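You operate a simulated robot arm through the tools that you are given. There is no shell and no other tool. Be economical: measure what you need, move in short steps, check, and stop when the job is done.

Carry out the task below with a simulated two-armed robot. There is one attempt and no reset: what you move stays moved.

## Task
Pick up the pale grey box marked "DIM" from the top of the carpeted bench with one hand, pass it to the other hand and put it on the lower shelf of the green-legged bench. Take the black sleeve from the plywood board on rack 30 and leave it on the blue insert. Fetch the nut from the plywood board on rack 30 and set it on top of the blue jaw cover there. Fetch the grey ring and set it on top of the small box on the top of the carpeted bench. Fetch the teal cap and set it on the top of the grey cabinet. Fetch the folded cream cloth and set it on the top of the green-legged bench. The order is free. Set down upright: pale grey box.
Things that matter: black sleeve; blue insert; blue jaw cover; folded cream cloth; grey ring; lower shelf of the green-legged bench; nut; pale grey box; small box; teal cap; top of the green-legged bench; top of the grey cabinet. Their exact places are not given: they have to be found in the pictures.

The check looks at the end state, three seconds after you hand in, the way a careful person would. Anything else that was tipped, shoved, dropped, spilled or broken makes it a failure. A push-on lid holds only when it is set on centred and level and pressed home; a screw cap is set on level and turned clockwise until tight. Flat cloth is picked up by pressing the open fingertips on it (5 to 10 N) and closing them slowly along it; thin cloth reads only 2 to 8 mm in the jaws.

## Robot
Two 7-joint arms with two-finger grippers on one trunk, on a base that drives. Base frame: it is fixed to the floor where the robot stands at the start and does not move with it; the origin is under the middle of the robot, x ahead of it, y to its left, z up; the surface under the hand at the start is at about z = 830. Units: mm, rad, N and s.
The left shoulder is at the start at [42, 161, 1130], the right one opposite. With the tool pointing down near the work surface each hand reaches from about 280 to 740 mm from the robot's upright axis, wherever it stands, measured 20 degrees to its own side. Places, roughly: black sleeve (3x3x4 cm) [-1800, -2200, 700]; blue insert (4x4x2 cm) [-2300, -2100, 700]; blue jaw cover [-2250, -2000, 750]; folded cream cloth (8x10x3 cm) [-1300, -200, 900]; grey ring [-1000, -2000, 750]; lower shelf of the green-legged bench [-600, -2000, 200]; nut (4x3x2 cm) [-1800, -2000, 700]; pale grey box [1000, 0, 1000]; small box [1000, 0, 1000]; teal cap (3x3x3 cm) [-400, -1900, 800]; top of the green-legged bench [-600, -2200, 800]; top of the grey cabinet [2800, -1000, 900]. Payload 2.45 kg a hand.
The tool frame of a hand sits at the grasp point between the pads (the TCP): z along the fingers, y along the line on which they close. The tips reach 26 mm beyond it. The gripper opens to 96 mm. The gripper's body begins 69 mm behind the TCP.
Orientation is that of the tool frame in the base frame, as [roll, pitch, yaw] about the fixed x, y, z axes, in that order (R = Rz(yaw) Ry(pitch) Rx(roll)). With the fingers straight down and closing along the base's y, the tool's x points along the base's -x, its y along +y and its z along -z.

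## Interface
- The arms move only by the tool step_arm. It takes "left_series", "right_series" or both (then of equal length, played together; a hand with none holds still); each is a list of rows, each a list of 3 entries, a list of its own where there are three numbers: the shift along the tool's x, y, z in mm, then the turn, a rotation vector about the tool's x, y, z in rad, then the gripper command, from -1 (fully open) to 1 (shut), values between in proportion. In form: [[[tx, ty, tz], [rx, ry, rz], hand], ...]. A call has 1 to 8 rows; each row is the pose to reach, as a shift and turn from the pose commanded when the call began, along the tool's axes at that moment. Rows are played at 5 a second. More than 50 mm and 0.15 rad between two rows, or a gripper value outside its range, and nothing of the call is played. A pose out of reach is approached as far as the arm can. The call stops where the force on the tool passes 40 N (or 10 N more than at its start, if that is more) or the arm is blocked; 0.2 s more then pass. Each finger halts on what it meets, pressing with about 45 N; the grip force reading is that of the motor and also rises with nothing between the fingers. The clock runs only during rows and for 0.2 s after the last one: add rows that repeat a pose to give the fingers time. It gives the time, the measured TCP pose, the force on the tool (base axes), the opening and the grip force at its end, in the units of the frame above (readings bear some noise), with the torque about the TCP (base axes, N m) and any sound that the robot's microphone picked up.
- Cameras (640 x 400 px; columns grow to the right, rows downward): "scene" is now at [112.9, 1.9, 1601.8]; the picture's right is [0.06, -1.00, -0.00], its down [-0.79, -0.04, -0.61] and it looks along [0.61, 0.03, -0.80] (base axes); focal length 265 px, centre (320, 200). "left" rides on the left gripper at [82, -3, -98] in its tool frame; the picture's right is [0.04, 1.00, 0.00], its down [-0.73, 0.03, -0.68] and it looks along [-0.68, 0.03, 0.73] (tool axes); focal length 256 px, centre (320, 200). "right" rides on the right gripper at [82, 3, -98] in its tool frame; the picture's right is [-0.04, 1.00, 0.00], its down [-0.73, -0.03, -0.68] and it looks along [-0.68, -0.03, 0.73] (tool axes); focal length 256 px, centre (320, 200).
- grab_frame(camera): a new picture of that camera. The clock stands still meanwhile.
- raise_lower(by): slides the trunk up (or, below 0, down) by that many mm; the arms and the scene camera ride with it, the base frame stays. It gives what a move gives, with no picture.
- steer(legs): drives the robot by 1 to 6 legs, each [ahead, left, turn to the left] in mm, mm and rad, along the robot's own axes; the way and the turn of a leg run together, so that a leg with both is an arc; at most 1500 mm and 3.142 rad a leg. The arms and the cameras ride along, it lands a little off, and it stops where it bumps. It gives what a move gives.
- head_to(pan, tilt): turns the head with the scene camera to pan (to the left, within 2.094 rad either way) and tilt (down, from -0.506 to 1.204), counted from straight ahead of the robot. It gives what a move gives.
- point_at(camera, pixels): for up to 12 pixels [column, row] of the newest picture of that camera ("zoom" is the newest enlarged one), the place [x, y, z] in the base frame of the surface seen there, good to about 3 mm. The clock stands still meanwhile.
- inspect(camera, box): a new picture of the part [left, top, right, bottom] of that camera's present view, enlarged. The clock stands still meanwhile.
- hand_in(): hands the job in; it is judged then, once.

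Keep the steps short. Do not move on a guess: measure, check each grasp and each placing, and mend mistakes. In all there are 131 turns and 154 pictures (those below and enlarged ones count). Leave the grippers open and the arms clear of the work at the hand-in unless told otherwise, and finish with a single line.

The tools are called after "Request:" by a JSON object that holds its "api" and its "payload". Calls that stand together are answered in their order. step_arm: Moves the arms, as the interface text tells. Its arguments: {"type":"object","properties":{"left_series":{"type":"array","items":{"type":"array"}},"right_series":{"type":"array","items":{"type":"array"}}},"required":[]} The other tools are called the same way: raise_lower (by) slides the trunk up or down; steer (legs) drives the base; head_to (pan, tilt) turns the head that bears the scene camera; grab_frame (camera) takes a picture; point_at (camera, pixels) gives the place of the surface under pixels of a picture; inspect (camera, box) takes an enlarged picture of a part of a camera's view; hand_in () hands the job in.

At the start:

```text
t: 0.0
left_ee_pos: [594.5, 196.7, 1166.6]
left_orientation: [-3.141, -0.002, 3.141]
left_ft_force: [-0.5, 0.1, -0.3]
left_moment: [0.02, -0.03, 0.0]
left_opening: 95.9
left_gripper_force: 0.1
right_ee_pos: [562.5, -271.6, 1216.2]
right_orientation: [3.141, 0.0, -3.141]
right_ft_force: [-0.4, 0.5, -0.5]
right_moment: [0.0, -0.04, 0.02]
right_opening: 96.3
right_gripper_force: 0.0
trunk travel left (down, up): [-300.0, 267.0]
robot x, y, heading: [-0.1, 4.3, 0.001]
head pan, tilt: [0.056, 0.915]
```

scene: 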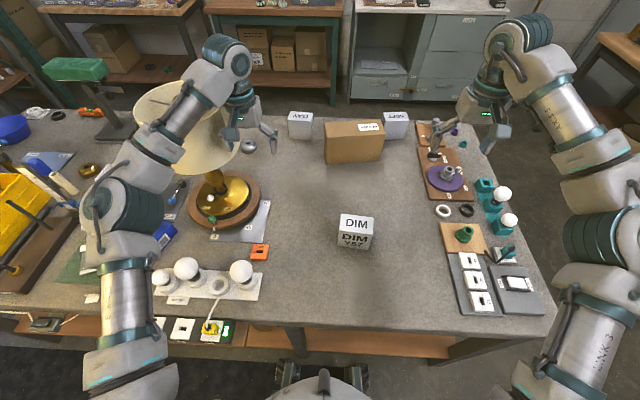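
right: 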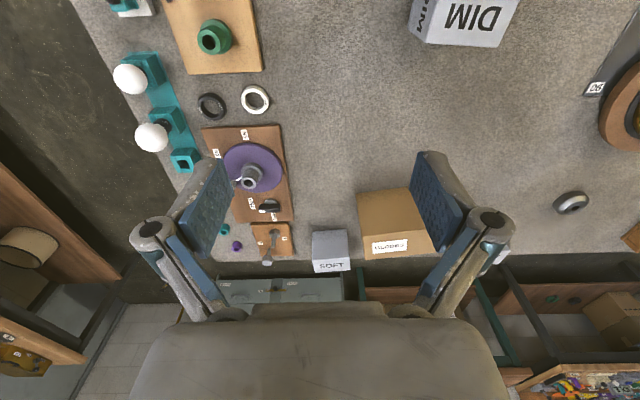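
left: 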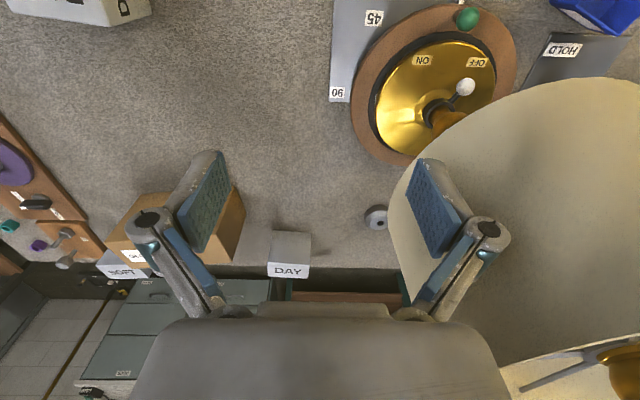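

I'll look closely at the carpeted bench first, where the DIM box sits near pixel (356,230).

Request:
{"api": "inspect", "payload": {"camera": "scene", "box": [270, 90, 530, 300]}}

Request:
{"api": "point_at", "payload": {"camera": "scene", "pixels": [[341, 214], [372, 216], [371, 236], [338, 234], [338, 246], [370, 249], [300, 117], [353, 128], [396, 117], [360, 290], [310, 280], [400, 280]]}}

```text
1.90 times, centred on (400, 195) of scene
```

zoom: 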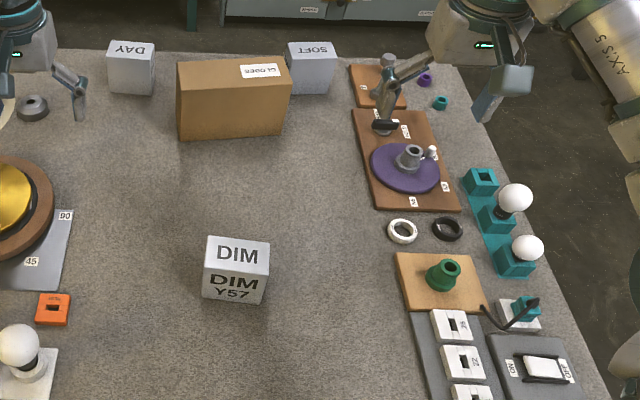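

```text
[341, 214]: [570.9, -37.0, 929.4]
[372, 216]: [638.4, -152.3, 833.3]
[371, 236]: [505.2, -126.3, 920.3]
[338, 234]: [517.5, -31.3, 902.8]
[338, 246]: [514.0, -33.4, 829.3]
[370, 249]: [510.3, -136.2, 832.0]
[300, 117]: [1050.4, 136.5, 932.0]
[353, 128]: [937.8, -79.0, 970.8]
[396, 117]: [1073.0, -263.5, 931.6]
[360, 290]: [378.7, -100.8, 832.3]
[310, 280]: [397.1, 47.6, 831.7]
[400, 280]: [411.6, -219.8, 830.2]
```

Box DIM is about z 830–930. I'll measure it more precisely and look round for other things.

Request:
{"api": "inspect", "payload": {"camera": "scene", "box": [320, 200, 390, 260]}}

Request:
{"api": "head_to", "payload": {"pan": 0.9, "tilt": 0.8}}

Request:
{"api": "grab_frame", "payload": {"camera": "scene"}}

```text
6.67 times, centred on (355, 230) of scene
```

zoom: 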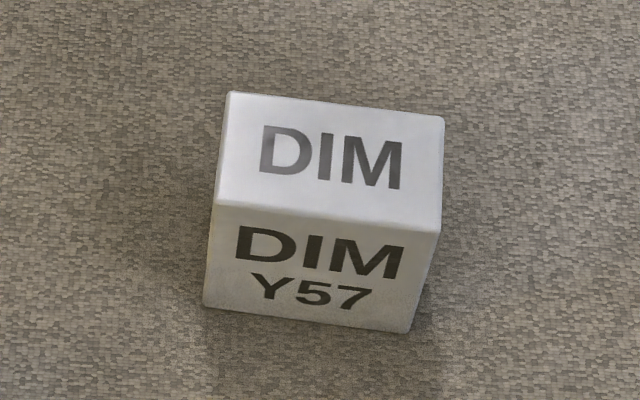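

```text
t: 1.2
left_ee_pos: [591.8, 196.1, 1170.9]
left_orientation: [3.142, 0.003, -3.141]
left_ft_force: [-0.9, -0.1, 0.4]
left_moment: [0.0, 0.01, 0.0]
left_opening: 95.7
left_gripper_force: 0.0
right_ee_pos: [561.2, -271.4, 1219.3]
right_orientation: [-3.141, 0.003, 3.141]
right_ft_force: [0.4, 1.0, 1.0]
right_moment: [0.03, -0.01, 0.03]
right_opening: 95.9
right_gripper_force: 0.0
trunk travel left (down, up): [-300.0, 267.0]
robot x, y, heading: [-0.7, 0.4, 0.0]
head pan, tilt: [0.901, 0.799]
```

```text
148 pictures are left
```

scene: 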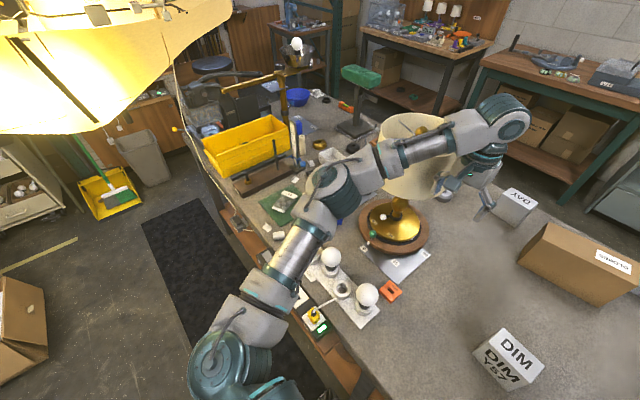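

The only non-grey box so far is the brown GLOBES carton; DAY, SOFT and DIM are pale grey. I'll measure DIM's top corners in the zoom and the carton here.

Request:
{"api": "point_at", "payload": {"camera": "zoom", "pixels": [[235, 98], [437, 121], [434, 226], [222, 200], [210, 297], [408, 324], [330, 160]]}}

Request:
{"api": "point_at", "payload": {"camera": "scene", "pixels": [[545, 226], [633, 270], [600, 302], [522, 258], [580, 250], [517, 200]]}}

Request:
{"api": "head_to", "payload": {"pan": -0.9, "tilt": 0.8}}

Request:
{"api": "grab_frame", "payload": {"camera": "scene"}}

```text
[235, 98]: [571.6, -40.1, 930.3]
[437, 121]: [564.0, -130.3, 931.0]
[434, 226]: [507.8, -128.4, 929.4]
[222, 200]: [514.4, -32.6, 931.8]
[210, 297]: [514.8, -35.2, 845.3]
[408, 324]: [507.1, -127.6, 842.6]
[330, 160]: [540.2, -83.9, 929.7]
```

```text
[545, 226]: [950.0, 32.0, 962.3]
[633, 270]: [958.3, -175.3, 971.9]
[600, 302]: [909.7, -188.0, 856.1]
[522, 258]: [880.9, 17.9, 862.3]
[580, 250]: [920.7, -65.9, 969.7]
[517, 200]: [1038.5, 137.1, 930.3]
```

```text
t: 3.0
left_ee_pos: [590.8, 196.2, 1169.8]
left_orientation: [3.14, 0.003, 3.14]
left_ft_force: [-0.2, 0.1, 0.3]
left_moment: [0.02, 0.0, -0.02]
left_opening: 96.1
left_gripper_force: 0.1
right_ee_pos: [560.3, -272.8, 1219.3]
right_orientation: [-3.14, 0.001, 3.141]
right_ft_force: [-0.3, 1.2, -0.4]
right_moment: [0.02, 0.01, 0.01]
right_opening: 95.9
right_gripper_force: 0.0
trunk travel left (down, up): [-300.0, 267.0]
robot x, y, heading: [-1.9, -2.3, -0.001]
head pan, tilt: [-0.901, 0.799]
```

```text
147 pictures are left
```

scene: 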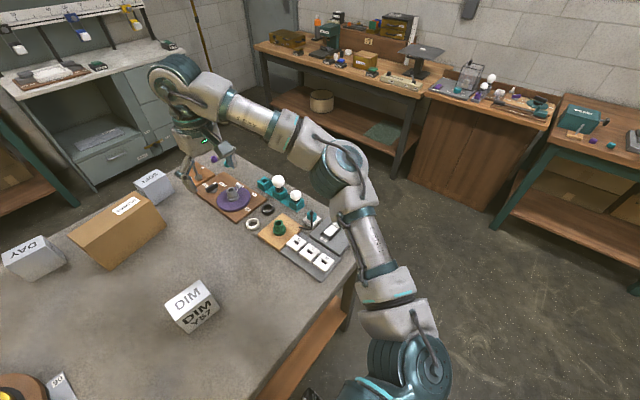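

Next, look further right and behind.

Request:
{"api": "head_to", "payload": {"pan": -2.0, "tilt": 0.6}}

Request:
{"api": "grab_frame", "payload": {"camera": "scene"}}

Request:
{"api": "head_to", "payload": {"pan": 2.0, "tilt": 0.6}}

Request:
{"api": "grab_frame", "payload": {"camera": "scene"}}

```text
t: 4.3
left_ee_pos: [589.6, 196.8, 1171.1]
left_orientation: [3.141, 0.005, -3.141]
left_ft_force: [-0.6, 0.7, 0.1]
left_moment: [0.01, 0.0, 0.0]
left_opening: 96.0
left_gripper_force: 0.0
right_ee_pos: [559.5, -271.9, 1219.8]
right_orientation: [3.14, 0.004, 3.142]
right_ft_force: [-0.1, 0.3, 0.8]
right_moment: [0.01, 0.0, 0.03]
right_opening: 96.0
right_gripper_force: 0.1
trunk travel left (down, up): [-300.0, 267.0]
robot x, y, heading: [1.3, 0.0, -0.005]
head pan, tilt: [-2.0, 0.6]
```

```text
146 pictures are left
```

scene: 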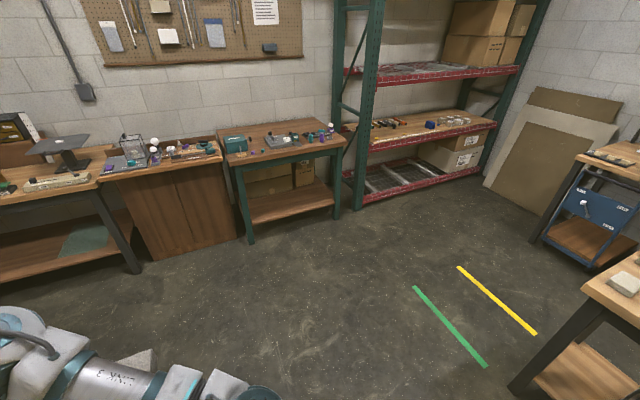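

```text
t: 7.6
left_ee_pos: [590.9, 197.0, 1170.0]
left_orientation: [3.141, 0.002, -3.142]
left_ft_force: [0.5, 0.8, 0.2]
left_moment: [0.03, 0.0, 0.04]
left_opening: 96.1
left_gripper_force: 0.0
right_ee_pos: [560.6, -270.5, 1220.4]
right_orientation: [-3.141, 0.002, -3.141]
right_ft_force: [-0.2, 0.3, 0.1]
right_moment: [0.03, -0.01, 0.01]
right_opening: 96.1
right_gripper_force: 0.0
trunk travel left (down, up): [-300.0, 267.0]
robot x, y, heading: [-1.4, 0.8, 0.005]
head pan, tilt: [2.0, 0.6]
```

```text
145 pictures are left
```

scene: 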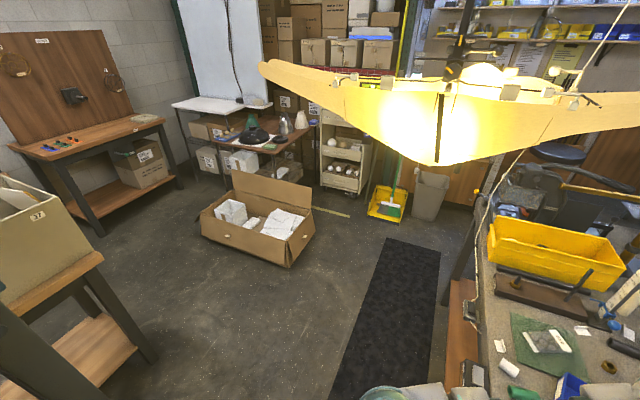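

Seen: green-legged bench at (285,150) and the green-upright rack at (430,110) in the right-rear view. Cloth at (625,285). 
Box DIM: about 58 mm (x) × 94 mm (y) × 100 mm, centre (540,-83), yaw about -0.075. The right hand will grip its x faces from above, a bit toward its right end. First I turn and shift high above it.

Request:
{"api": "step_arm", "payload": {"right_series": [[[3, 21, 5], [0, 0, 0.149], -1], [[6, 42, 15], [0, 0, 0.298], -1], [[9, 64, 30], [0, 0, 0.447], -1], [[12, 85, 45], [0, 0, 0.596], -1], [[15, 106, 60], [0, 0, 0.745], -1], [[18, 127, 75], [0, 0, 0.894], -1], [[21, 149, 90], [0, 0, 1.043], -1], [[22.5, 170, 100], [0, 0, 1.192], -1]]}}

Request:
{"api": "step_arm", "payload": {"right_series": [[[0, 0, 10], [0, 0, 0.149], -1], [[0, 0, 20], [0, 0, 0.298], -1], [[0, 0, 30], [0, 0, 0.446], -1], [[0, 0, 30], [0, 0, 0.446], -1]]}}

Request:
{"api": "grab_frame", "payload": {"camera": "right"}}

```text
t: 9.4
left_ee_pos: [590.3, 198.6, 1170.8]
left_orientation: [3.141, 0.004, -3.141]
left_ft_force: [0.1, 0.0, 0.0]
left_moment: [-0.01, 0.0, -0.04]
left_opening: 96.0
left_gripper_force: 0.2
right_ee_pos: [535.9, -98.6, 1118.6]
right_orientation: [3.14, 0.001, 1.947]
right_ft_force: [0.4, 1.0, 0.7]
right_moment: [-0.03, 0.02, 0.03]
right_opening: 96.1
right_gripper_force: 0.1
trunk travel left (down, up): [-300.0, 267.0]
robot x, y, heading: [1.3, 0.7, 0.0]
head pan, tilt: [2.0, 0.6]
```

```text
t: 10.4
left_ee_pos: [590.9, 197.5, 1169.8]
left_orientation: [3.141, 0.003, 3.14]
left_ft_force: [-0.7, 0.5, 0.3]
left_moment: [0.02, -0.01, 0.02]
left_opening: 95.9
left_gripper_force: 0.1
right_ee_pos: [537.0, -101.0, 1090.1]
right_orientation: [3.14, 0.0, 1.504]
right_ft_force: [0.3, 0.3, -0.2]
right_moment: [0.04, 0.0, -0.01]
right_opening: 96.0
right_gripper_force: 0.0
trunk travel left (down, up): [-300.0, 267.0]
robot x, y, heading: [-0.6, -1.6, 0.0]
head pan, tilt: [2.0, 0.6]
```

```text
144 pictures are left
```

right: 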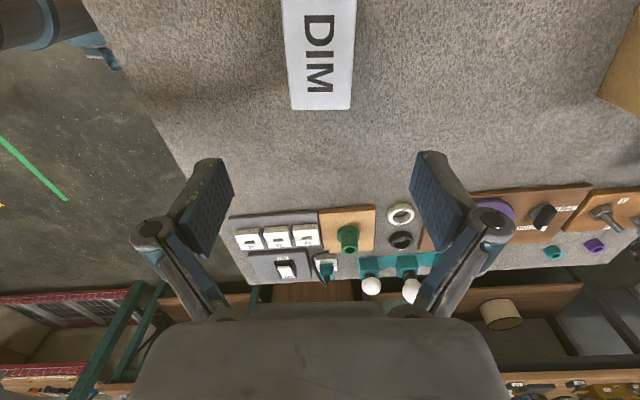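

Aligned: box centred between fingers (column ≈320). Descend to z≈905 and close.

Request:
{"api": "step_arm", "payload": {"right_series": [[[0, 0, 45], [0, 0, 0], -1], [[0, 0, 90], [0, 0, 0], -1], [[0, 0, 135], [0, 0, 0], -1], [[0, 0, 165], [0, 0, 0], -1], [[0, 0, 185], [0, 0, 0], -1], [[0, 0, 185], [0, 0, 0], 0.5], [[0, 0, 185], [0, 0, 0], 1], [[0, 0, 185], [0, 0, 0], 1]]}}

Request:
{"api": "step_arm", "payload": {"right_series": [[[0, 0, -15], [0, 0, 0], 1], [[0, 0, -45], [0, 0, 0], 1], [[0, 0, -90], [0, 0, 0], 1], [[0, 0, -120], [0, 0, 0], 1], [[0, 0, -120], [0, 0, 0], 1]]}}

Request:
{"api": "grab_frame", "payload": {"camera": "right"}}

```text
t: 12.2
left_ee_pos: [590.2, 197.5, 1170.6]
left_orientation: [-3.141, 0.003, -3.141]
left_ft_force: [0.5, -0.2, -0.1]
left_moment: [0.03, -0.01, 0.0]
left_opening: 95.9
left_gripper_force: 0.1
right_ee_pos: [536.0, -102.4, 905.9]
right_orientation: [3.137, 0.0, 1.503]
right_ft_force: [3.3, -0.9, 7.0]
right_moment: [0.31, -0.31, -0.23]
right_opening: 61.6
right_gripper_force: 44.5
trunk travel left (down, up): [-300.0, 267.0]
robot x, y, heading: [0.3, 2.3, 0.002]
head pan, tilt: [2.0, 0.6]
```

```text
t: 13.4
left_ee_pos: [590.2, 196.8, 1169.2]
left_orientation: [3.14, 0.001, -3.141]
left_ft_force: [-0.4, 0.1, 1.5]
left_moment: [-0.02, 0.03, 0.03]
left_opening: 95.9
left_gripper_force: 0.0
right_ee_pos: [537.2, -100.0, 1026.0]
right_orientation: [3.14, 0.001, 1.502]
right_ft_force: [-0.5, 0.2, -1.3]
right_moment: [-0.05, 0.01, -0.02]
right_opening: 61.1
right_gripper_force: 45.0
trunk travel left (down, up): [-300.0, 267.0]
robot x, y, heading: [3.9, -3.2, -0.003]
head pan, tilt: [2.0, 0.6]
```

```text
143 pictures are left
```

right: 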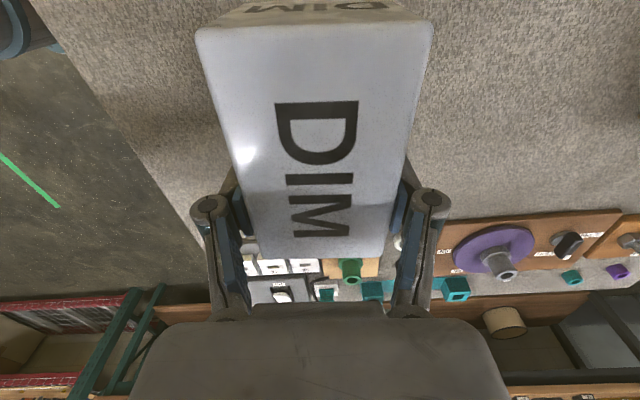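

Held (61 mm, light). Now I turn the box so its long axis points ahead and bring it to (620,-20,1090). At the same time the left hand backs off and tilts forward 60° at y≈120 for the handover.

Request:
{"api": "step_arm", "payload": {"right_series": [[[11, 10, -8], [0, 0, -0.145], 1], [[22, 20, -16], [0, 0, -0.29], 1], [[33, 30, -24], [0, 0, -0.435], 1], [[44, 40, -32], [0, 0, -0.58], 1], [[55, 50, -40], [0, 0, -0.725], 1], [[66, 60, -48], [0, 0, -0.87], 1], [[76, 69, -56], [0, 0, -1.015], 1], [[85.5, 77.4, -64], [0, 0, -1.16], 1]], "left_series": [[[15, -5, 0], [0, -0.13, 0], -1], [[30, -15, 0], [0, -0.26, 0], -1], [[45, -25, 10], [0, -0.39, 0], -1], [[60, -35, 30], [0, -0.52, 0], -1], [[75, -45, 50], [0, -0.65, 0], -1], [[90, -55, 70], [0, -0.78, 0], -1], [[105, -67, 90], [0, -0.91, 0], -1], [[120, -77, 105], [0, -1.047, 0], -1]]}}

Request:
{"api": "step_arm", "payload": {"right_series": [[[0, 0, 0], [0, 0, -0.145], 1], [[0, 0, 0], [0, 0, -0.29], 1], [[0, 0, 0], [0, 0, -0.435], 1], [[0, 0, 0], [0, 0, -0.478], 1], [[0, 0, 0], [0, 0, -0.478], 1]]}}

Request:
{"api": "head_to", "payload": {"pan": 0.0, "tilt": 0.8}}

Request:
{"api": "grab_frame", "payload": {"camera": "scene"}}

Request:
{"api": "grab_frame", "payload": {"camera": "left"}}

```text
t: 15.2
left_ee_pos: [470.5, 121.7, 1064.9]
left_orientation: [-3.138, 1.05, -3.139]
left_ft_force: [-0.3, 0.7, 0.2]
left_moment: [-0.01, 0.02, 0.04]
left_opening: 95.8
left_gripper_force: 0.0
right_ee_pos: [620.8, -18.1, 1090.5]
right_orientation: [3.141, 0.003, 2.665]
right_ft_force: [0.2, -1.1, -0.8]
right_moment: [0.0, 0.0, 0.01]
right_opening: 61.2
right_gripper_force: 44.7
trunk travel left (down, up): [-300.0, 267.0]
robot x, y, heading: [0.0, -3.7, -0.001]
head pan, tilt: [2.0, 0.6]
```

```text
t: 16.4
left_ee_pos: [470.6, 120.9, 1064.9]
left_orientation: [3.141, 1.051, -3.139]
left_ft_force: [0.4, -0.4, 0.2]
left_moment: [0.01, 0.03, -0.05]
left_opening: 96.0
left_gripper_force: 0.0
right_ee_pos: [621.5, -20.5, 1090.0]
right_orientation: [-3.14, 0.0, -3.138]
right_ft_force: [-0.2, 0.6, -2.0]
right_moment: [-0.02, -0.05, -0.01]
right_opening: 61.2
right_gripper_force: 45.4
trunk travel left (down, up): [-300.0, 267.0]
robot x, y, heading: [0.2, -1.3, 0.0]
head pan, tilt: [2.0, 0.6]
```

```text
t: 18.3
left_ee_pos: [471.4, 119.9, 1065.0]
left_orientation: [-3.139, 1.052, -3.141]
left_ft_force: [-0.7, 1.2, 0.2]
left_moment: [-0.02, 0.03, 0.01]
left_opening: 96.1
left_gripper_force: 0.1
right_ee_pos: [621.0, -20.7, 1090.6]
right_orientation: [-3.14, 0.001, 3.141]
right_ft_force: [-0.4, -0.4, -1.3]
right_moment: [0.03, -0.05, 0.05]
right_opening: 61.4
right_gripper_force: 44.7
trunk travel left (down, up): [-300.0, 267.0]
robot x, y, heading: [-3.3, -0.7, 0.002]
head pan, tilt: [0.0, 0.799]
```

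```text
142 pictures are left
```

scene: 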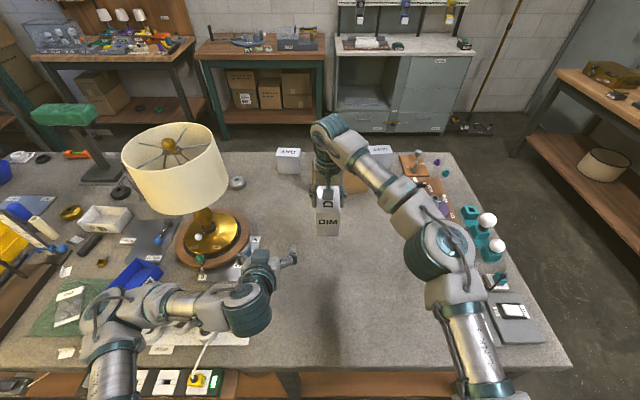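

```text
141 pictures are left
```

left: 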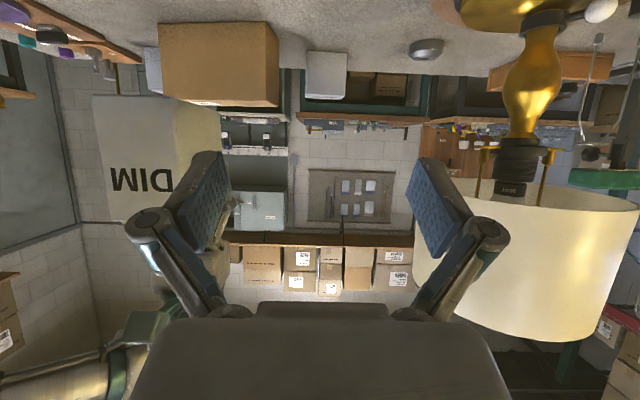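

Clear of the lamp. The left hand moves sideways to y=-20, short of the box.

Request:
{"api": "step_arm", "payload": {"left_series": [[[0, -45, 0], [0, 0, 0], -1], [[0, -90, 0], [0, 0, 0], -1], [[0, -140, 0], [0, 0, 0], -1], [[0, -140, 0], [0, 0, 0], -1]]}}

Request:
{"api": "grab_frame", "payload": {"camera": "left"}}

Request:
{"api": "point_at", "payload": {"camera": "left", "pixels": [[290, 130], [330, 130], [310, 180], [310, 90]]}}

```text
t: 19.3
left_ee_pos: [474.5, -19.8, 1063.2]
left_orientation: [3.141, 1.049, 3.139]
left_ft_force: [0.2, 0.3, 0.1]
left_moment: [-0.01, 0.01, 0.01]
left_opening: 95.9
left_gripper_force: 0.1
right_ee_pos: [621.6, -21.6, 1090.0]
right_orientation: [-3.141, 0.002, 3.141]
right_ft_force: [-0.4, 0.5, -1.6]
right_moment: [0.05, -0.02, 0.02]
right_opening: 61.3
right_gripper_force: 44.5
trunk travel left (down, up): [-300.0, 267.0]
robot x, y, heading: [0.0, -0.8, 0.002]
head pan, tilt: [0.0, 0.799]
```

```text
140 pictures are left
```

left: 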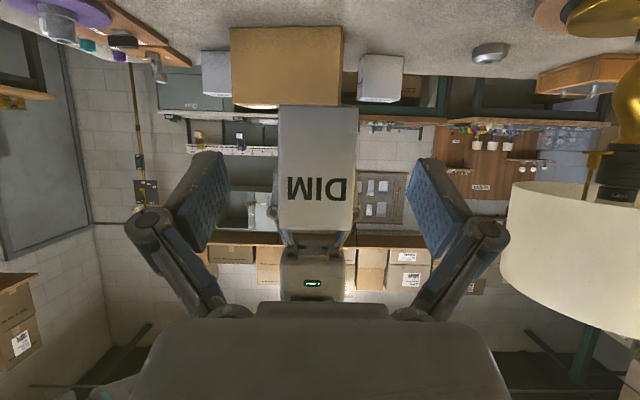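

```text
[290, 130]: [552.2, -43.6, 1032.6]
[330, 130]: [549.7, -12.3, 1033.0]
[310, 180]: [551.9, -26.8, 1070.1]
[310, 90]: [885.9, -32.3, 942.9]
```

Near face at x≈551, centred at y≈-21. Left advances 98 mm and grips.

Request:
{"api": "step_arm", "payload": {"left_series": [[[-17, -1, 28], [0, 0, 0], -1], [[-34, -1, 56], [0, 0, 0], -1], [[-50, -1, 84], [0, 0, 0], -1], [[-50, -1, 84], [0, 0, 0], -1], [[-50, -1, 84], [0, 0, 0], 0.3], [[-50, -1, 84], [0, 0, 0], 1], [[-50, -1, 84], [0, 0, 0], 1]]}}

Request:
{"api": "grab_frame", "payload": {"camera": "scene"}}

Request:
{"api": "grab_frame", "payload": {"camera": "left"}}

```text
t: 20.9
left_ee_pos: [568.5, -21.4, 1063.7]
left_orientation: [-3.141, 1.05, 3.141]
left_ft_force: [-5.9, 5.4, 3.3]
left_moment: [-0.02, -0.02, 0.18]
left_opening: 61.3
left_gripper_force: 44.9
right_ee_pos: [621.6, -21.5, 1089.8]
right_orientation: [-3.139, 0.003, 3.139]
right_ft_force: [7.0, -4.8, -4.3]
right_moment: [-0.12, -0.32, 0.08]
right_opening: 61.2
right_gripper_force: 44.8
trunk travel left (down, up): [-300.0, 267.0]
robot x, y, heading: [-4.1, 3.1, 0.002]
head pan, tilt: [0.0, 0.799]
```

```text
139 pictures are left
```

scene: 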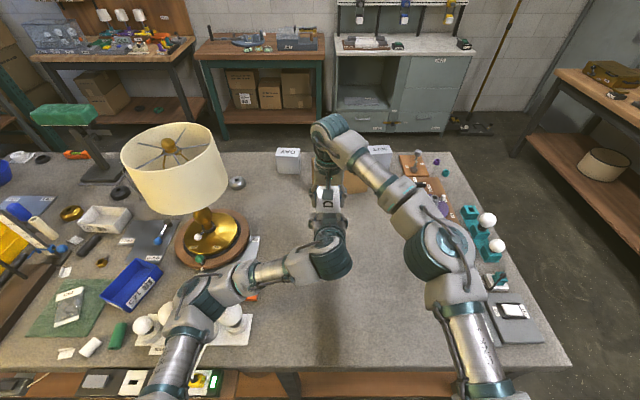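

```text
138 pictures are left
```

left: 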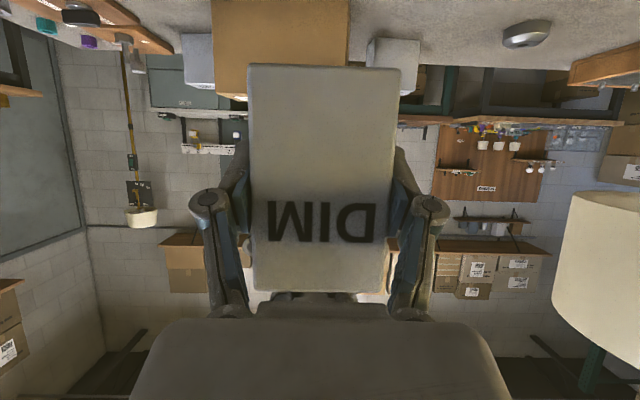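

Left grips at 61 mm. Right opens and lifts straight up.

Request:
{"api": "step_arm", "payload": {"right_series": [[[0, 0, 0], [0, 0, 0], 0], [[0, 0, 0], [0, 0, 0], -1], [[0, 0, 0], [0, 0, 0], -1], [[0, 0, -40], [0, 0, 0], -1], [[0, 0, -85], [0, 0, 0], -1], [[0, 0, -130], [0, 0, 0], -1], [[0, 0, -130], [0, 0, 0], -1]]}}

Request:
{"api": "grab_frame", "payload": {"camera": "left"}}

```text
t: 22.5
left_ee_pos: [570.7, -23.6, 1063.1]
left_orientation: [3.138, 1.05, 3.137]
left_ft_force: [0.5, 0.0, -0.4]
left_moment: [0.01, 0.05, -0.01]
left_opening: 61.6
left_gripper_force: 45.5
right_ee_pos: [607.4, -32.7, 1207.4]
right_orientation: [-3.141, 0.002, -3.141]
right_ft_force: [-0.6, -0.3, -0.4]
right_moment: [0.04, 0.01, -0.02]
right_opening: 96.0
right_gripper_force: 0.0
right hand out of reach, approached as far as the arm can: row 5, 6, 7
trunk travel left (down, up): [-300.0, 267.0]
robot x, y, heading: [-2.7, -0.2, 0.001]
head pan, tilt: [0.0, 0.799]
```

```text
137 pictures are left
```

left: 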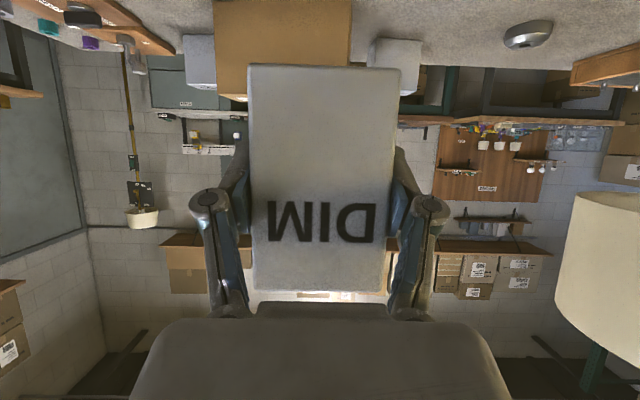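

Handover done. Retract both arms, then back off from the bench and turn right.

Request:
{"api": "step_arm", "payload": {"right_series": [[[20, -45, 0], [0, 0, 0], -1], [[40, -90, 10], [0, 0, 0], -1], [[70, -125, 30], [0, 0, 0], -1], [[100, -160, 50], [0, 0, 0], -1], [[130, -200, 60], [0, 0, 0], -1], [[130, -220, 70], [0, 0, 0], -1]], "left_series": [[[10, 20, -17], [0, 0, 0], 1], [[20, 50, -34], [0, 0, 0], 1], [[30, 80, -52], [0, 0, 0], 1], [[40, 110, -69], [0, 0, 0], 1], [[50, 150, -86], [0, 0, 0], 1], [[50, 150, -86], [0, 0, 0], 1]]}}

Request:
{"api": "steer", "payload": {"legs": [[-420, 0, 0], [0, 0, -1.571]]}}

Request:
{"api": "head_to", "payload": {"pan": 0.0, "tilt": 0.5}}

Request:
{"api": "grab_frame", "payload": {"camera": "scene"}}

```text
refused: row 2 steps farther than a row can; nothing moved
```

```text
t: 28.8
left_ee_pos: [-418.0, -567.7, 1064.9]
left_orientation: [-3.141, 1.051, 1.621]
left_ft_force: [-0.1, -0.3, 0.3]
left_moment: [0.06, 0.01, 0.02]
left_opening: 61.5
left_gripper_force: 45.2
right_ee_pos: [-424.7, -606.0, 1207.9]
right_orientation: [3.141, 0.002, 1.621]
right_ft_force: [0.0, 0.7, 0.1]
right_moment: [0.01, 0.01, 0.01]
right_opening: 96.0
right_gripper_force: 0.1
trunk travel left (down, up): [-300.0, 267.0]
robot x, y, heading: [-428.8, 1.5, -1.522]
head pan, tilt: [0.0, 0.799]
```

```text
t: 29.6
left_ee_pos: [-418.1, -564.1, 1067.0]
left_orientation: [-3.142, 1.055, 1.62]
left_ft_force: [0.6, 0.8, -0.1]
left_moment: [0.04, 0.0, -0.02]
left_opening: 61.1
left_gripper_force: 45.1
right_ee_pos: [-424.5, -602.4, 1212.2]
right_orientation: [3.141, 0.005, 1.621]
right_ft_force: [0.3, -0.3, 0.1]
right_moment: [0.02, -0.02, 0.0]
right_opening: 96.0
right_gripper_force: 0.1
trunk travel left (down, up): [-300.0, 267.0]
robot x, y, heading: [-422.7, 3.7, -1.52]
head pan, tilt: [0.0, 0.499]
```

```text
136 pictures are left
```

scene: 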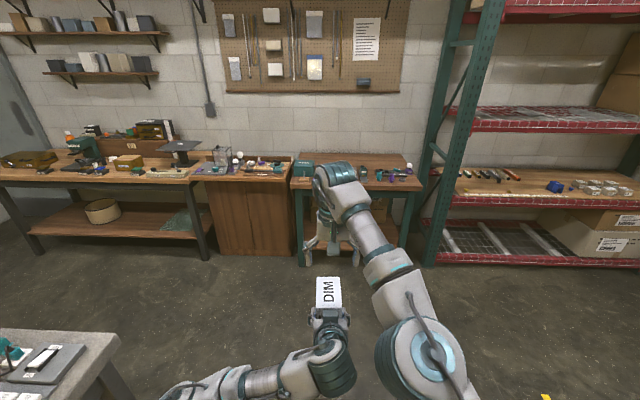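

The arm move was refused, but the drive went fine. The green-legged bench is straight ahead. Now the right arm pulls aside.

Request:
{"api": "step_arm", "payload": {"right_series": [[[10, -40, 0], [0, 0, 0], -1], [[20, -80, 10], [0, 0, 0], -1], [[50, -115, 20], [0, 0, 0], -1], [[80, -150, 30], [0, 0, 0], -1], [[110, -185, 40], [0, 0, 0], -1], [[140, -220, 50], [0, 0, 0], -1], [[170, -250, 60], [0, 0, 0], -1], [[200, -260, 60], [0, 0, 0], -1]]}}

Request:
{"api": "grab_frame", "payload": {"camera": "scene"}}

Request:
{"api": "inspect", "payload": {"camera": "scene", "box": [280, 140, 440, 270]}}

Request:
{"api": "point_at", "payload": {"camera": "scene", "pixels": [[295, 187], [440, 190], [305, 265], [400, 248], [350, 246], [320, 155], [410, 155], [295, 150], [345, 187], [540, 200], [470, 200], [600, 204]]}}

```text
t: 31.4
left_ee_pos: [-418.5, -563.0, 1068.5]
left_orientation: [-3.141, 1.057, 1.619]
left_ft_force: [-0.3, 0.1, -1.7]
left_moment: [0.06, 0.02, 0.01]
left_opening: 61.3
left_gripper_force: 45.2
right_ee_pos: [-694.3, -409.8, 1145.5]
right_orientation: [3.141, 0.008, 1.62]
right_ft_force: [0.6, 0.1, 0.6]
right_moment: [-0.04, 0.0, -0.02]
right_opening: 95.7
right_gripper_force: 0.0
trunk travel left (down, up): [-300.0, 267.0]
robot x, y, heading: [-425.0, -0.9, -1.523]
head pan, tilt: [0.0, 0.499]
```

```text
135 pictures are left
```

scene: 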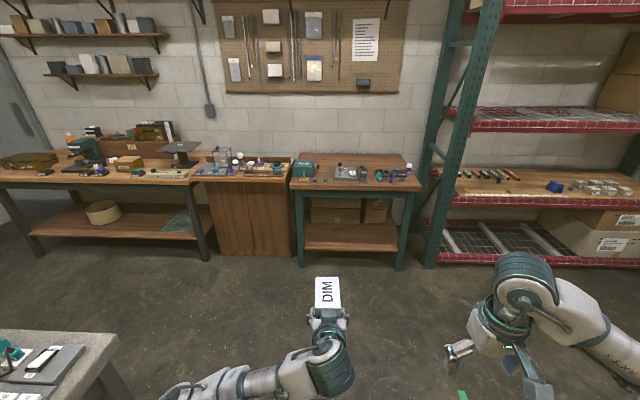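

```text
3.08 times, centred on (360, 205) of scene
```

zoom: 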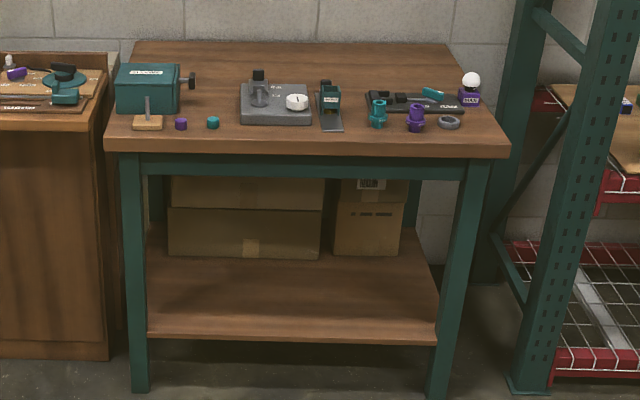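

```text
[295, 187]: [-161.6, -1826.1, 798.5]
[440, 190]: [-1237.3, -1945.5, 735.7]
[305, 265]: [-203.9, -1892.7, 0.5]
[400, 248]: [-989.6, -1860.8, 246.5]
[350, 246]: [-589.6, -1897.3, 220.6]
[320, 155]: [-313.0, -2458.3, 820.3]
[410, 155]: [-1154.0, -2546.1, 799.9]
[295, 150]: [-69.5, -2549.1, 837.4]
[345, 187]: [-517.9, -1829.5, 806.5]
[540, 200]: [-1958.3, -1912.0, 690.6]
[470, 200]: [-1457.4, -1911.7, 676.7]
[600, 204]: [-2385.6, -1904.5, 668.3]
```

Teal cap (zoom 212,122) and grey ring (zoom 448,122) are also on this bench. I'll measure the shelf and these.

Request:
{"api": "point_at", "payload": {"camera": "zoom", "pixels": [[212, 118], [213, 124], [448, 118], [448, 125], [300, 330], [300, 270], [245, 262], [365, 262], [300, 300], [300, 338], [212, 135], [350, 145]]}}

```text
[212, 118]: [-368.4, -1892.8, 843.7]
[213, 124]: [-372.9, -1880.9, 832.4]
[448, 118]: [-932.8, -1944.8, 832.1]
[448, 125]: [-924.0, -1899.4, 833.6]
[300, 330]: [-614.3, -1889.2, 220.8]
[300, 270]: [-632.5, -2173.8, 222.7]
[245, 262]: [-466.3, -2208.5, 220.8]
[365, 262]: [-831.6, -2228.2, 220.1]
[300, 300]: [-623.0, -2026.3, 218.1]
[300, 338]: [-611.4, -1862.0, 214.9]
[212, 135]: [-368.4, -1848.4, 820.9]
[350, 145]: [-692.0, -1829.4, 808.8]
```

Shelf surface z≈220, free from y≈-1870 to -2210. I'll drive to a spot well short of the bench, then lower the trunk.

Request:
{"api": "steer", "payload": {"legs": [[0, 0, -0.05], [850, -275, 0]]}}

Request:
{"api": "raise_lower", "payload": {"by": -300}}

Request:
{"api": "step_arm", "payload": {"left_series": [[[34, 15, 20], [0, 0, 0], 1], [[69, 30, 40], [0, 0, 0], 1], [[104, 45, 60], [0, 0, 0], 1], [[139, 60, 80], [0, 0, 0], 1], [[173, 75, 100], [0, 0, 0], 1], [[208, 90, 120], [0, 0, 0], 1], [[208, 100, 120], [0, 0, 0], 1]]}}

Request:
{"api": "grab_frame", "payload": {"camera": "scene"}}

```text
t: 36.5
left_ee_pos: [-713.2, -1404.1, 1067.7]
left_orientation: [3.138, 1.055, 1.57]
left_ft_force: [0.7, 0.0, -2.0]
left_moment: [0.06, 0.02, 0.0]
left_opening: 61.1
left_gripper_force: 45.3
right_ee_pos: [-980.3, -1239.5, 1144.7]
right_orientation: [3.139, 0.007, 1.575]
right_ft_force: [0.5, 0.0, 0.3]
right_moment: [-0.02, 0.0, -0.01]
right_opening: 95.9
right_gripper_force: 0.0
trunk travel left (down, up): [-300.0, 267.0]
robot x, y, heading: [-690.8, -838.7, -1.569]
head pan, tilt: [0.0, 0.499]
```

```text
t: 39.5
left_ee_pos: [-710.0, -1399.2, 770.0]
left_orientation: [-3.14, 1.06, 1.576]
left_ft_force: [0.1, 0.1, -0.6]
left_moment: [0.08, 0.0, 0.04]
left_opening: 61.3
left_gripper_force: 45.4
right_ee_pos: [-977.6, -1235.9, 848.1]
right_orientation: [-3.138, 0.008, 1.574]
right_ft_force: [1.1, -0.1, -0.3]
right_moment: [0.0, 0.02, 0.01]
right_opening: 96.1
right_gripper_force: 0.0
trunk travel left (down, up): [0.0, 567.0]
robot x, y, heading: [-690.4, -839.9, -1.57]
head pan, tilt: [0.0, 0.499]
```

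```text
t: 41.0
left_ee_pos: [-609.2, -1402.1, 529.1]
left_orientation: [-3.139, 1.056, 1.576]
left_ft_force: [-0.3, -0.3, -1.3]
left_moment: [0.05, -0.02, 0.0]
left_opening: 61.0
left_gripper_force: 44.6
right_ee_pos: [-976.5, -1235.7, 847.8]
right_orientation: [-3.141, 0.01, 1.575]
right_ft_force: [0.6, 0.2, -0.2]
right_moment: [0.01, 0.02, 0.04]
right_opening: 95.9
right_gripper_force: 0.1
trunk travel left (down, up): [0.0, 567.0]
robot x, y, heading: [-692.3, -839.5, -1.566]
head pan, tilt: [0.0, 0.499]
```

```text
133 pictures are left
```

scene: 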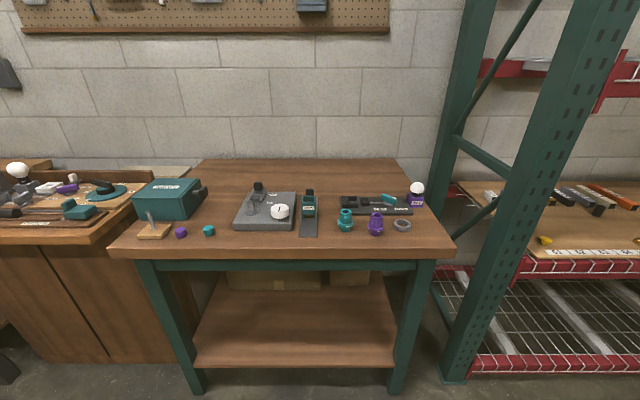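

Lower the left a further 240 mm to z≈290, still short of the bench.

Request:
{"api": "step_arm", "payload": {"left_series": [[[34, 0, 20], [0, 0, 0], 1], [[69, 0, 40], [0, 0, 0], 1], [[104, 0, 60], [0, 0, 0], 1], [[139, 0, 80], [0, 0, 0], 1], [[173, 0, 100], [0, 0, 0], 1], [[205, 0, 118], [0, 0, 0], 1], [[205, 0, 118], [0, 0, 0], 1]]}}

Request:
{"api": "head_to", "payload": {"pan": 0.0, "tilt": 0.8}}

Request:
{"api": "grab_frame", "payload": {"camera": "scene"}}

Request:
{"api": "grab_frame", "payload": {"camera": "left"}}

```text
t: 42.6
left_ee_pos: [-603.7, -1404.7, 289.1]
left_orientation: [3.126, 1.058, 1.558]
left_ft_force: [0.4, 0.5, -0.4]
left_moment: [0.02, -0.02, 0.01]
left_opening: 61.5
left_gripper_force: 44.8
right_ee_pos: [-973.4, -1237.1, 849.1]
right_orientation: [-3.133, 0.009, 1.575]
right_ft_force: [-0.8, 0.4, 0.2]
right_moment: [0.01, 0.01, -0.03]
right_opening: 96.4
right_gripper_force: 0.0
trunk travel left (down, up): [0.0, 567.0]
robot x, y, heading: [-692.3, -839.6, -1.569]
head pan, tilt: [0.0, 0.499]
```

```text
t: 43.5
left_ee_pos: [-603.6, -1405.2, 290.4]
left_orientation: [3.128, 1.056, 1.562]
left_ft_force: [0.2, -1.0, -2.0]
left_moment: [0.07, 0.0, -0.02]
left_opening: 61.3
left_gripper_force: 44.9
right_ee_pos: [-973.2, -1237.1, 848.3]
right_orientation: [-3.135, 0.007, 1.574]
right_ft_force: [0.3, -0.6, -0.5]
right_moment: [0.0, 0.04, -0.02]
right_opening: 96.2
right_gripper_force: 0.0
trunk travel left (down, up): [0.0, 567.0]
robot x, y, heading: [-688.4, -839.4, -1.568]
head pan, tilt: [0.0, 0.799]
```

```text
132 pictures are left
```

scene: 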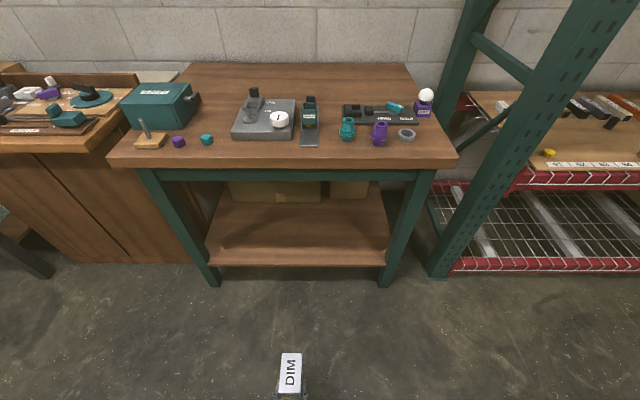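

```text
131 pictures are left
```

left: 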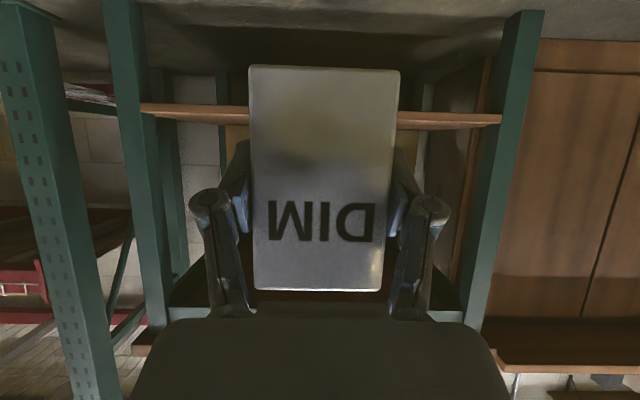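

Drive ahead 510 mm so the box goes in over the shelf.

Request:
{"api": "steer", "payload": {"legs": [[510, 0, 0]]}}

Request:
{"api": "grab_frame", "payload": {"camera": "scene"}}

Request:
{"api": "grab_frame", "payload": {"camera": "left"}}

```text
t: 46.4
left_ee_pos: [-602.8, -1916.1, 288.8]
left_orientation: [3.132, 1.055, 1.562]
left_ft_force: [-0.7, 0.2, -1.7]
left_moment: [0.02, 0.0, -0.04]
left_opening: 61.3
left_gripper_force: 44.9
right_ee_pos: [-972.7, -1748.3, 847.3]
right_orientation: [-3.135, 0.006, 1.574]
right_ft_force: [-0.6, -0.7, -0.2]
right_moment: [-0.02, -0.02, 0.04]
right_opening: 95.8
right_gripper_force: 0.0
trunk travel left (down, up): [0.0, 567.0]
robot x, y, heading: [-688.8, -1353.9, -1.571]
head pan, tilt: [0.0, 0.799]
```

```text
130 pictures are left
```

scene: 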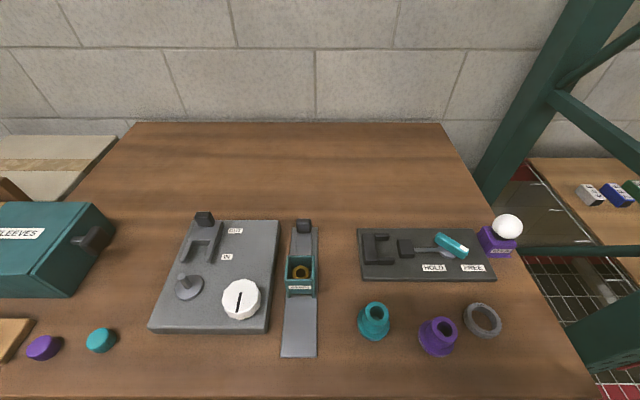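

```text
129 pictures are left
```

left: 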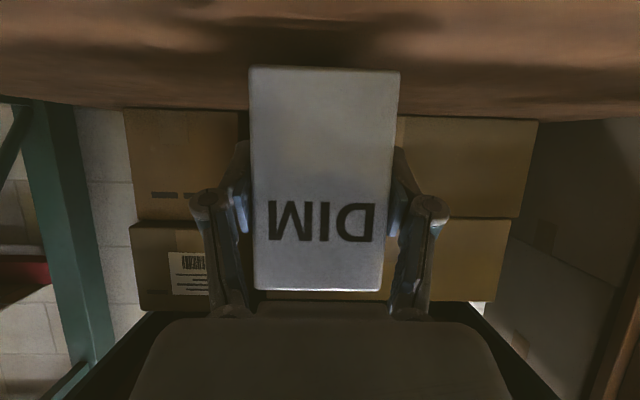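

Lower 16 mm, then slowly to contact.

Request:
{"api": "step_arm", "payload": {"left_series": [[[7, 0, 4], [0, 0, 0], 1], [[13, 0, 7.5], [0, 0, 0], 1], [[14.7, 0, 8.5], [0, 0, 0], 1], [[16.5, 0, 9.5], [0, 0, 0], 1], [[16.5, 0, 9.5], [0, 0, 0], 1]]}}

```text
t: 47.6
left_ee_pos: [-595.7, -1915.1, 271.7]
left_orientation: [3.108, 1.063, 1.54]
left_ft_force: [1.1, 0.9, 1.5]
left_moment: [0.11, 0.02, -0.01]
left_opening: 61.3
left_gripper_force: 45.2
right_ee_pos: [-972.4, -1743.6, 850.9]
right_orientation: [-3.133, 0.012, 1.573]
right_ft_force: [-0.2, 0.0, -0.3]
right_moment: [0.01, 0.0, 0.02]
right_opening: 95.9
right_gripper_force: 0.0
trunk travel left (down, up): [0.0, 567.0]
robot x, y, heading: [-690.4, -1348.6, -1.566]
head pan, tilt: [0.0, 0.799]
```

Near contact. Down in 2 mm increments.

Request:
{"api": "step_arm", "payload": {"left_series": [[[1.7, 0, 1], [0, 0, 0], 1], [[3.4, 0, 2], [0, 0, 0], 1], [[3.4, 0, 2], [0, 0, 0], 1]]}}

Request:
{"api": "grab_frame", "payload": {"camera": "left"}}

```text
t: 48.4
left_ee_pos: [-595.4, -1915.6, 271.9]
left_orientation: [3.102, 1.07, 1.532]
left_ft_force: [1.0, -7.0, 24.9]
left_moment: [0.09, 0.78, 0.19]
left_opening: 61.2
left_gripper_force: 45.1
right_ee_pos: [-972.9, -1741.5, 852.3]
right_orientation: [-3.135, 0.018, 1.574]
right_ft_force: [0.9, -0.6, -0.2]
right_moment: [-0.01, -0.01, -0.03]
right_opening: 96.0
right_gripper_force: 0.0
trunk travel left (down, up): [0.0, 567.0]
robot x, y, heading: [-688.9, -1348.8, -1.571]
head pan, tilt: [0.0, 0.799]
```

```text
128 pictures are left
```

left: 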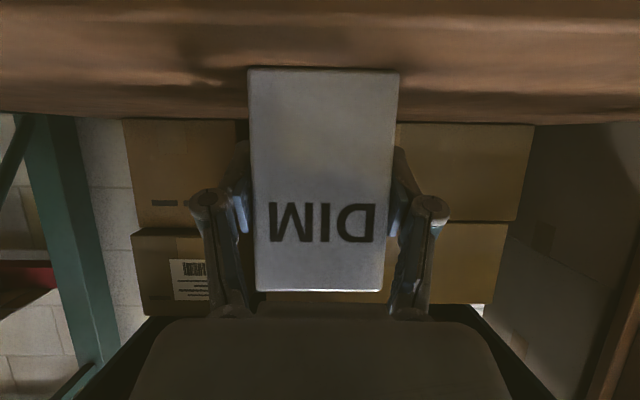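

Contact at 25 N. Open and back out along the fingers.

Request:
{"api": "step_arm", "payload": {"left_series": [[[-1.7, 0, -1], [0, 0, 0], 0.6], [[-1.7, 0, -1], [0, 0, 0], 0], [[-1.7, 0, -1], [0, 0, 0], -1], [[-1.7, 0, -1], [0, 0, 0], -1], [[-1.7, 0, -40], [0, 0, 0], -1], [[-1.7, 0, -80], [0, 0, 0], -1], [[-1.7, 0, -120], [0, 0, 0], -1], [[-1.7, 0, -120], [0, 0, 0], -1]]}}

Request:
{"api": "grab_frame", "payload": {"camera": "left"}}

```text
t: 49.9
left_ee_pos: [-588.2, -1952.6, 398.4]
left_orientation: [3.04, 1.286, 1.471]
left_ft_force: [0.8, 0.2, 0.3]
left_moment: [-0.01, -0.01, 0.01]
left_opening: 95.9
left_gripper_force: 0.2
right_ee_pos: [-967.8, -1743.5, 850.5]
right_orientation: [-3.129, 0.012, 1.574]
right_ft_force: [0.4, -0.4, -0.4]
right_moment: [0.03, 0.03, 0.01]
right_opening: 95.5
right_gripper_force: 0.1
trunk travel left (down, up): [0.0, 567.0]
robot x, y, heading: [-687.8, -1348.5, -1.567]
head pan, tilt: [0.0, 0.799]
stopped in row 7 (left hand): the arm was blocked; the commanded pose is now the measured one
```

```text
127 pictures are left
```

left: 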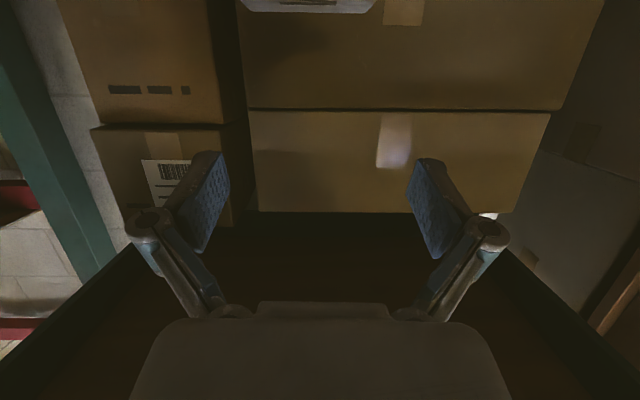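

The left hand rose above the box; box still standing at the top of the view. Back out by driving straight back.

Request:
{"api": "steer", "payload": {"legs": [[-250, 0, 0]]}}

Request:
{"api": "grab_frame", "payload": {"camera": "left"}}

Request:
{"api": "grab_frame", "payload": {"camera": "scene"}}

```text
t: 51.7
left_ee_pos: [-590.5, -1705.5, 400.1]
left_orientation: [3.025, 1.289, 1.457]
left_ft_force: [0.1, -0.8, 0.1]
left_moment: [0.03, -0.03, 0.02]
left_opening: 96.1
left_gripper_force: 0.1
right_ee_pos: [-971.2, -1493.9, 851.8]
right_orientation: [-3.132, 0.013, 1.573]
right_ft_force: [0.0, 0.4, -0.9]
right_moment: [-0.01, 0.0, 0.02]
right_opening: 95.8
right_gripper_force: 0.1
trunk travel left (down, up): [0.0, 567.0]
robot x, y, heading: [-689.3, -1104.7, -1.57]
head pan, tilt: [0.0, 0.799]
```

```text
126 pictures are left
```

left: 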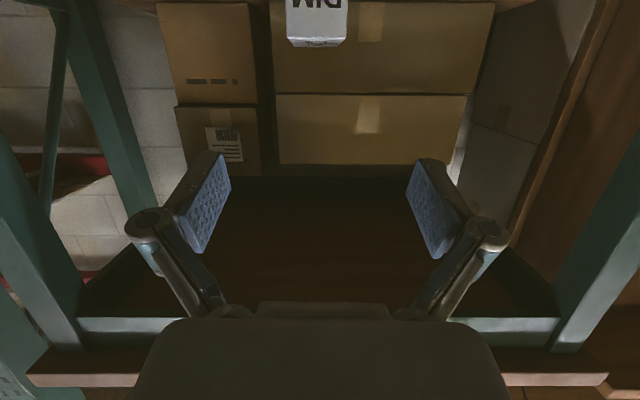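

```text
125 pictures are left
```

scene: 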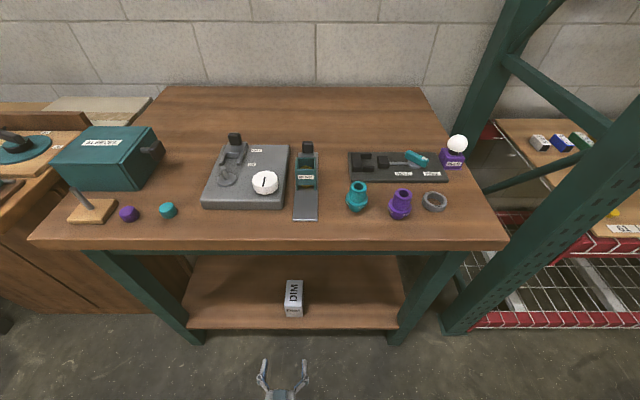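

DIM stands upright on the lower shelf, well in from the edge. Now raise the trunk 160, bring the left hand back to pointing down, and look at the rack on the right.

Request:
{"api": "raise_lower", "payload": {"by": 160}}

Request:
{"api": "step_arm", "payload": {"left_series": [[[-26, 0, -21], [0, 0.149, 0], -1], [[-52, 0, -42], [0, 0.298, 0], -1], [[-78, 0, -63], [0, 0.447, 0], -1], [[-104, 0, -84], [0, 0.596, 0], -1], [[-130, 0, -105], [0, 0.745, 0], -1], [[-156, 0, -126], [0, 0.894, 0], -1], [[-182, 0, -147], [0, 1.043, 0], -1], [[-212, 0, -166], [0, 1.192, 0], -1]]}}

Request:
{"api": "head_to", "payload": {"pan": -1.0, "tilt": 0.6}}

Request:
{"api": "grab_frame", "payload": {"camera": "scene"}}

```text
t: 53.5
left_ee_pos: [-593.3, -1701.4, 569.0]
left_orientation: [3.007, 1.297, 1.437]
left_ft_force: [-0.3, -0.1, 0.3]
left_moment: [0.0, 0.02, 0.01]
left_opening: 96.2
left_gripper_force: 0.0
right_ee_pos: [-978.0, -1485.7, 1014.5]
right_orientation: [-3.139, 0.027, 1.573]
right_ft_force: [0.4, 0.2, 0.2]
right_moment: [-0.04, 0.0, -0.02]
right_opening: 96.1
right_gripper_force: 0.1
trunk travel left (down, up): [-160.0, 407.0]
robot x, y, heading: [-691.0, -1099.1, -1.573]
head pan, tilt: [0.0, 0.799]
```

```text
t: 55.3
left_ee_pos: [-604.3, -1680.2, 678.1]
left_orientation: [3.104, 0.114, 1.563]
left_ft_force: [-0.3, -0.5, -0.6]
left_moment: [-0.03, 0.02, 0.02]
left_opening: 95.7
left_gripper_force: 0.1
left hand out of reach, approached as far as the arm can: row 6, 7, 8
right_ee_pos: [-976.0, -1485.7, 1015.0]
right_orientation: [-3.136, 0.025, 1.573]
right_ft_force: [-0.5, -0.3, 0.3]
right_moment: [0.01, 0.01, 0.01]
right_opening: 95.5
right_gripper_force: 0.1
trunk travel left (down, up): [-160.0, 407.0]
robot x, y, heading: [-691.9, -1102.0, -1.567]
head pan, tilt: [0.0, 0.799]
```

```text
t: 56.6
left_ee_pos: [-603.2, -1677.2, 677.8]
left_orientation: [3.104, 0.116, 1.564]
left_ft_force: [-0.3, -0.2, 0.5]
left_moment: [-0.01, 0.01, 0.0]
left_opening: 95.9
left_gripper_force: 0.1
right_ee_pos: [-974.6, -1486.5, 1014.0]
right_orientation: [-3.135, 0.026, 1.572]
right_ft_force: [-0.4, -0.2, -0.4]
right_moment: [0.02, 0.01, 0.02]
right_opening: 95.9
right_gripper_force: 0.0
trunk travel left (down, up): [-160.0, 407.0]
robot x, y, heading: [-692.4, -1099.5, -1.572]
head pan, tilt: [-1.0, 0.6]
```

```text
124 pictures are left
```

scene: 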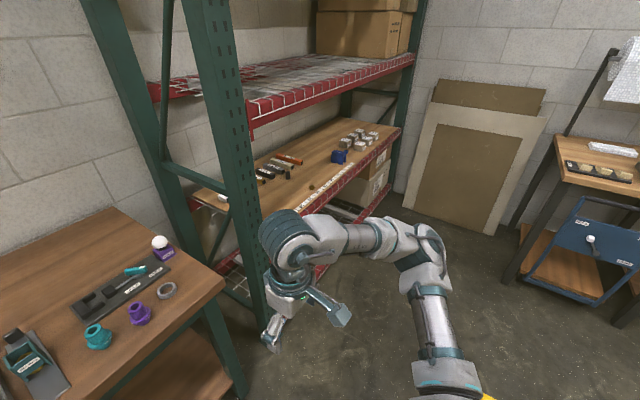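

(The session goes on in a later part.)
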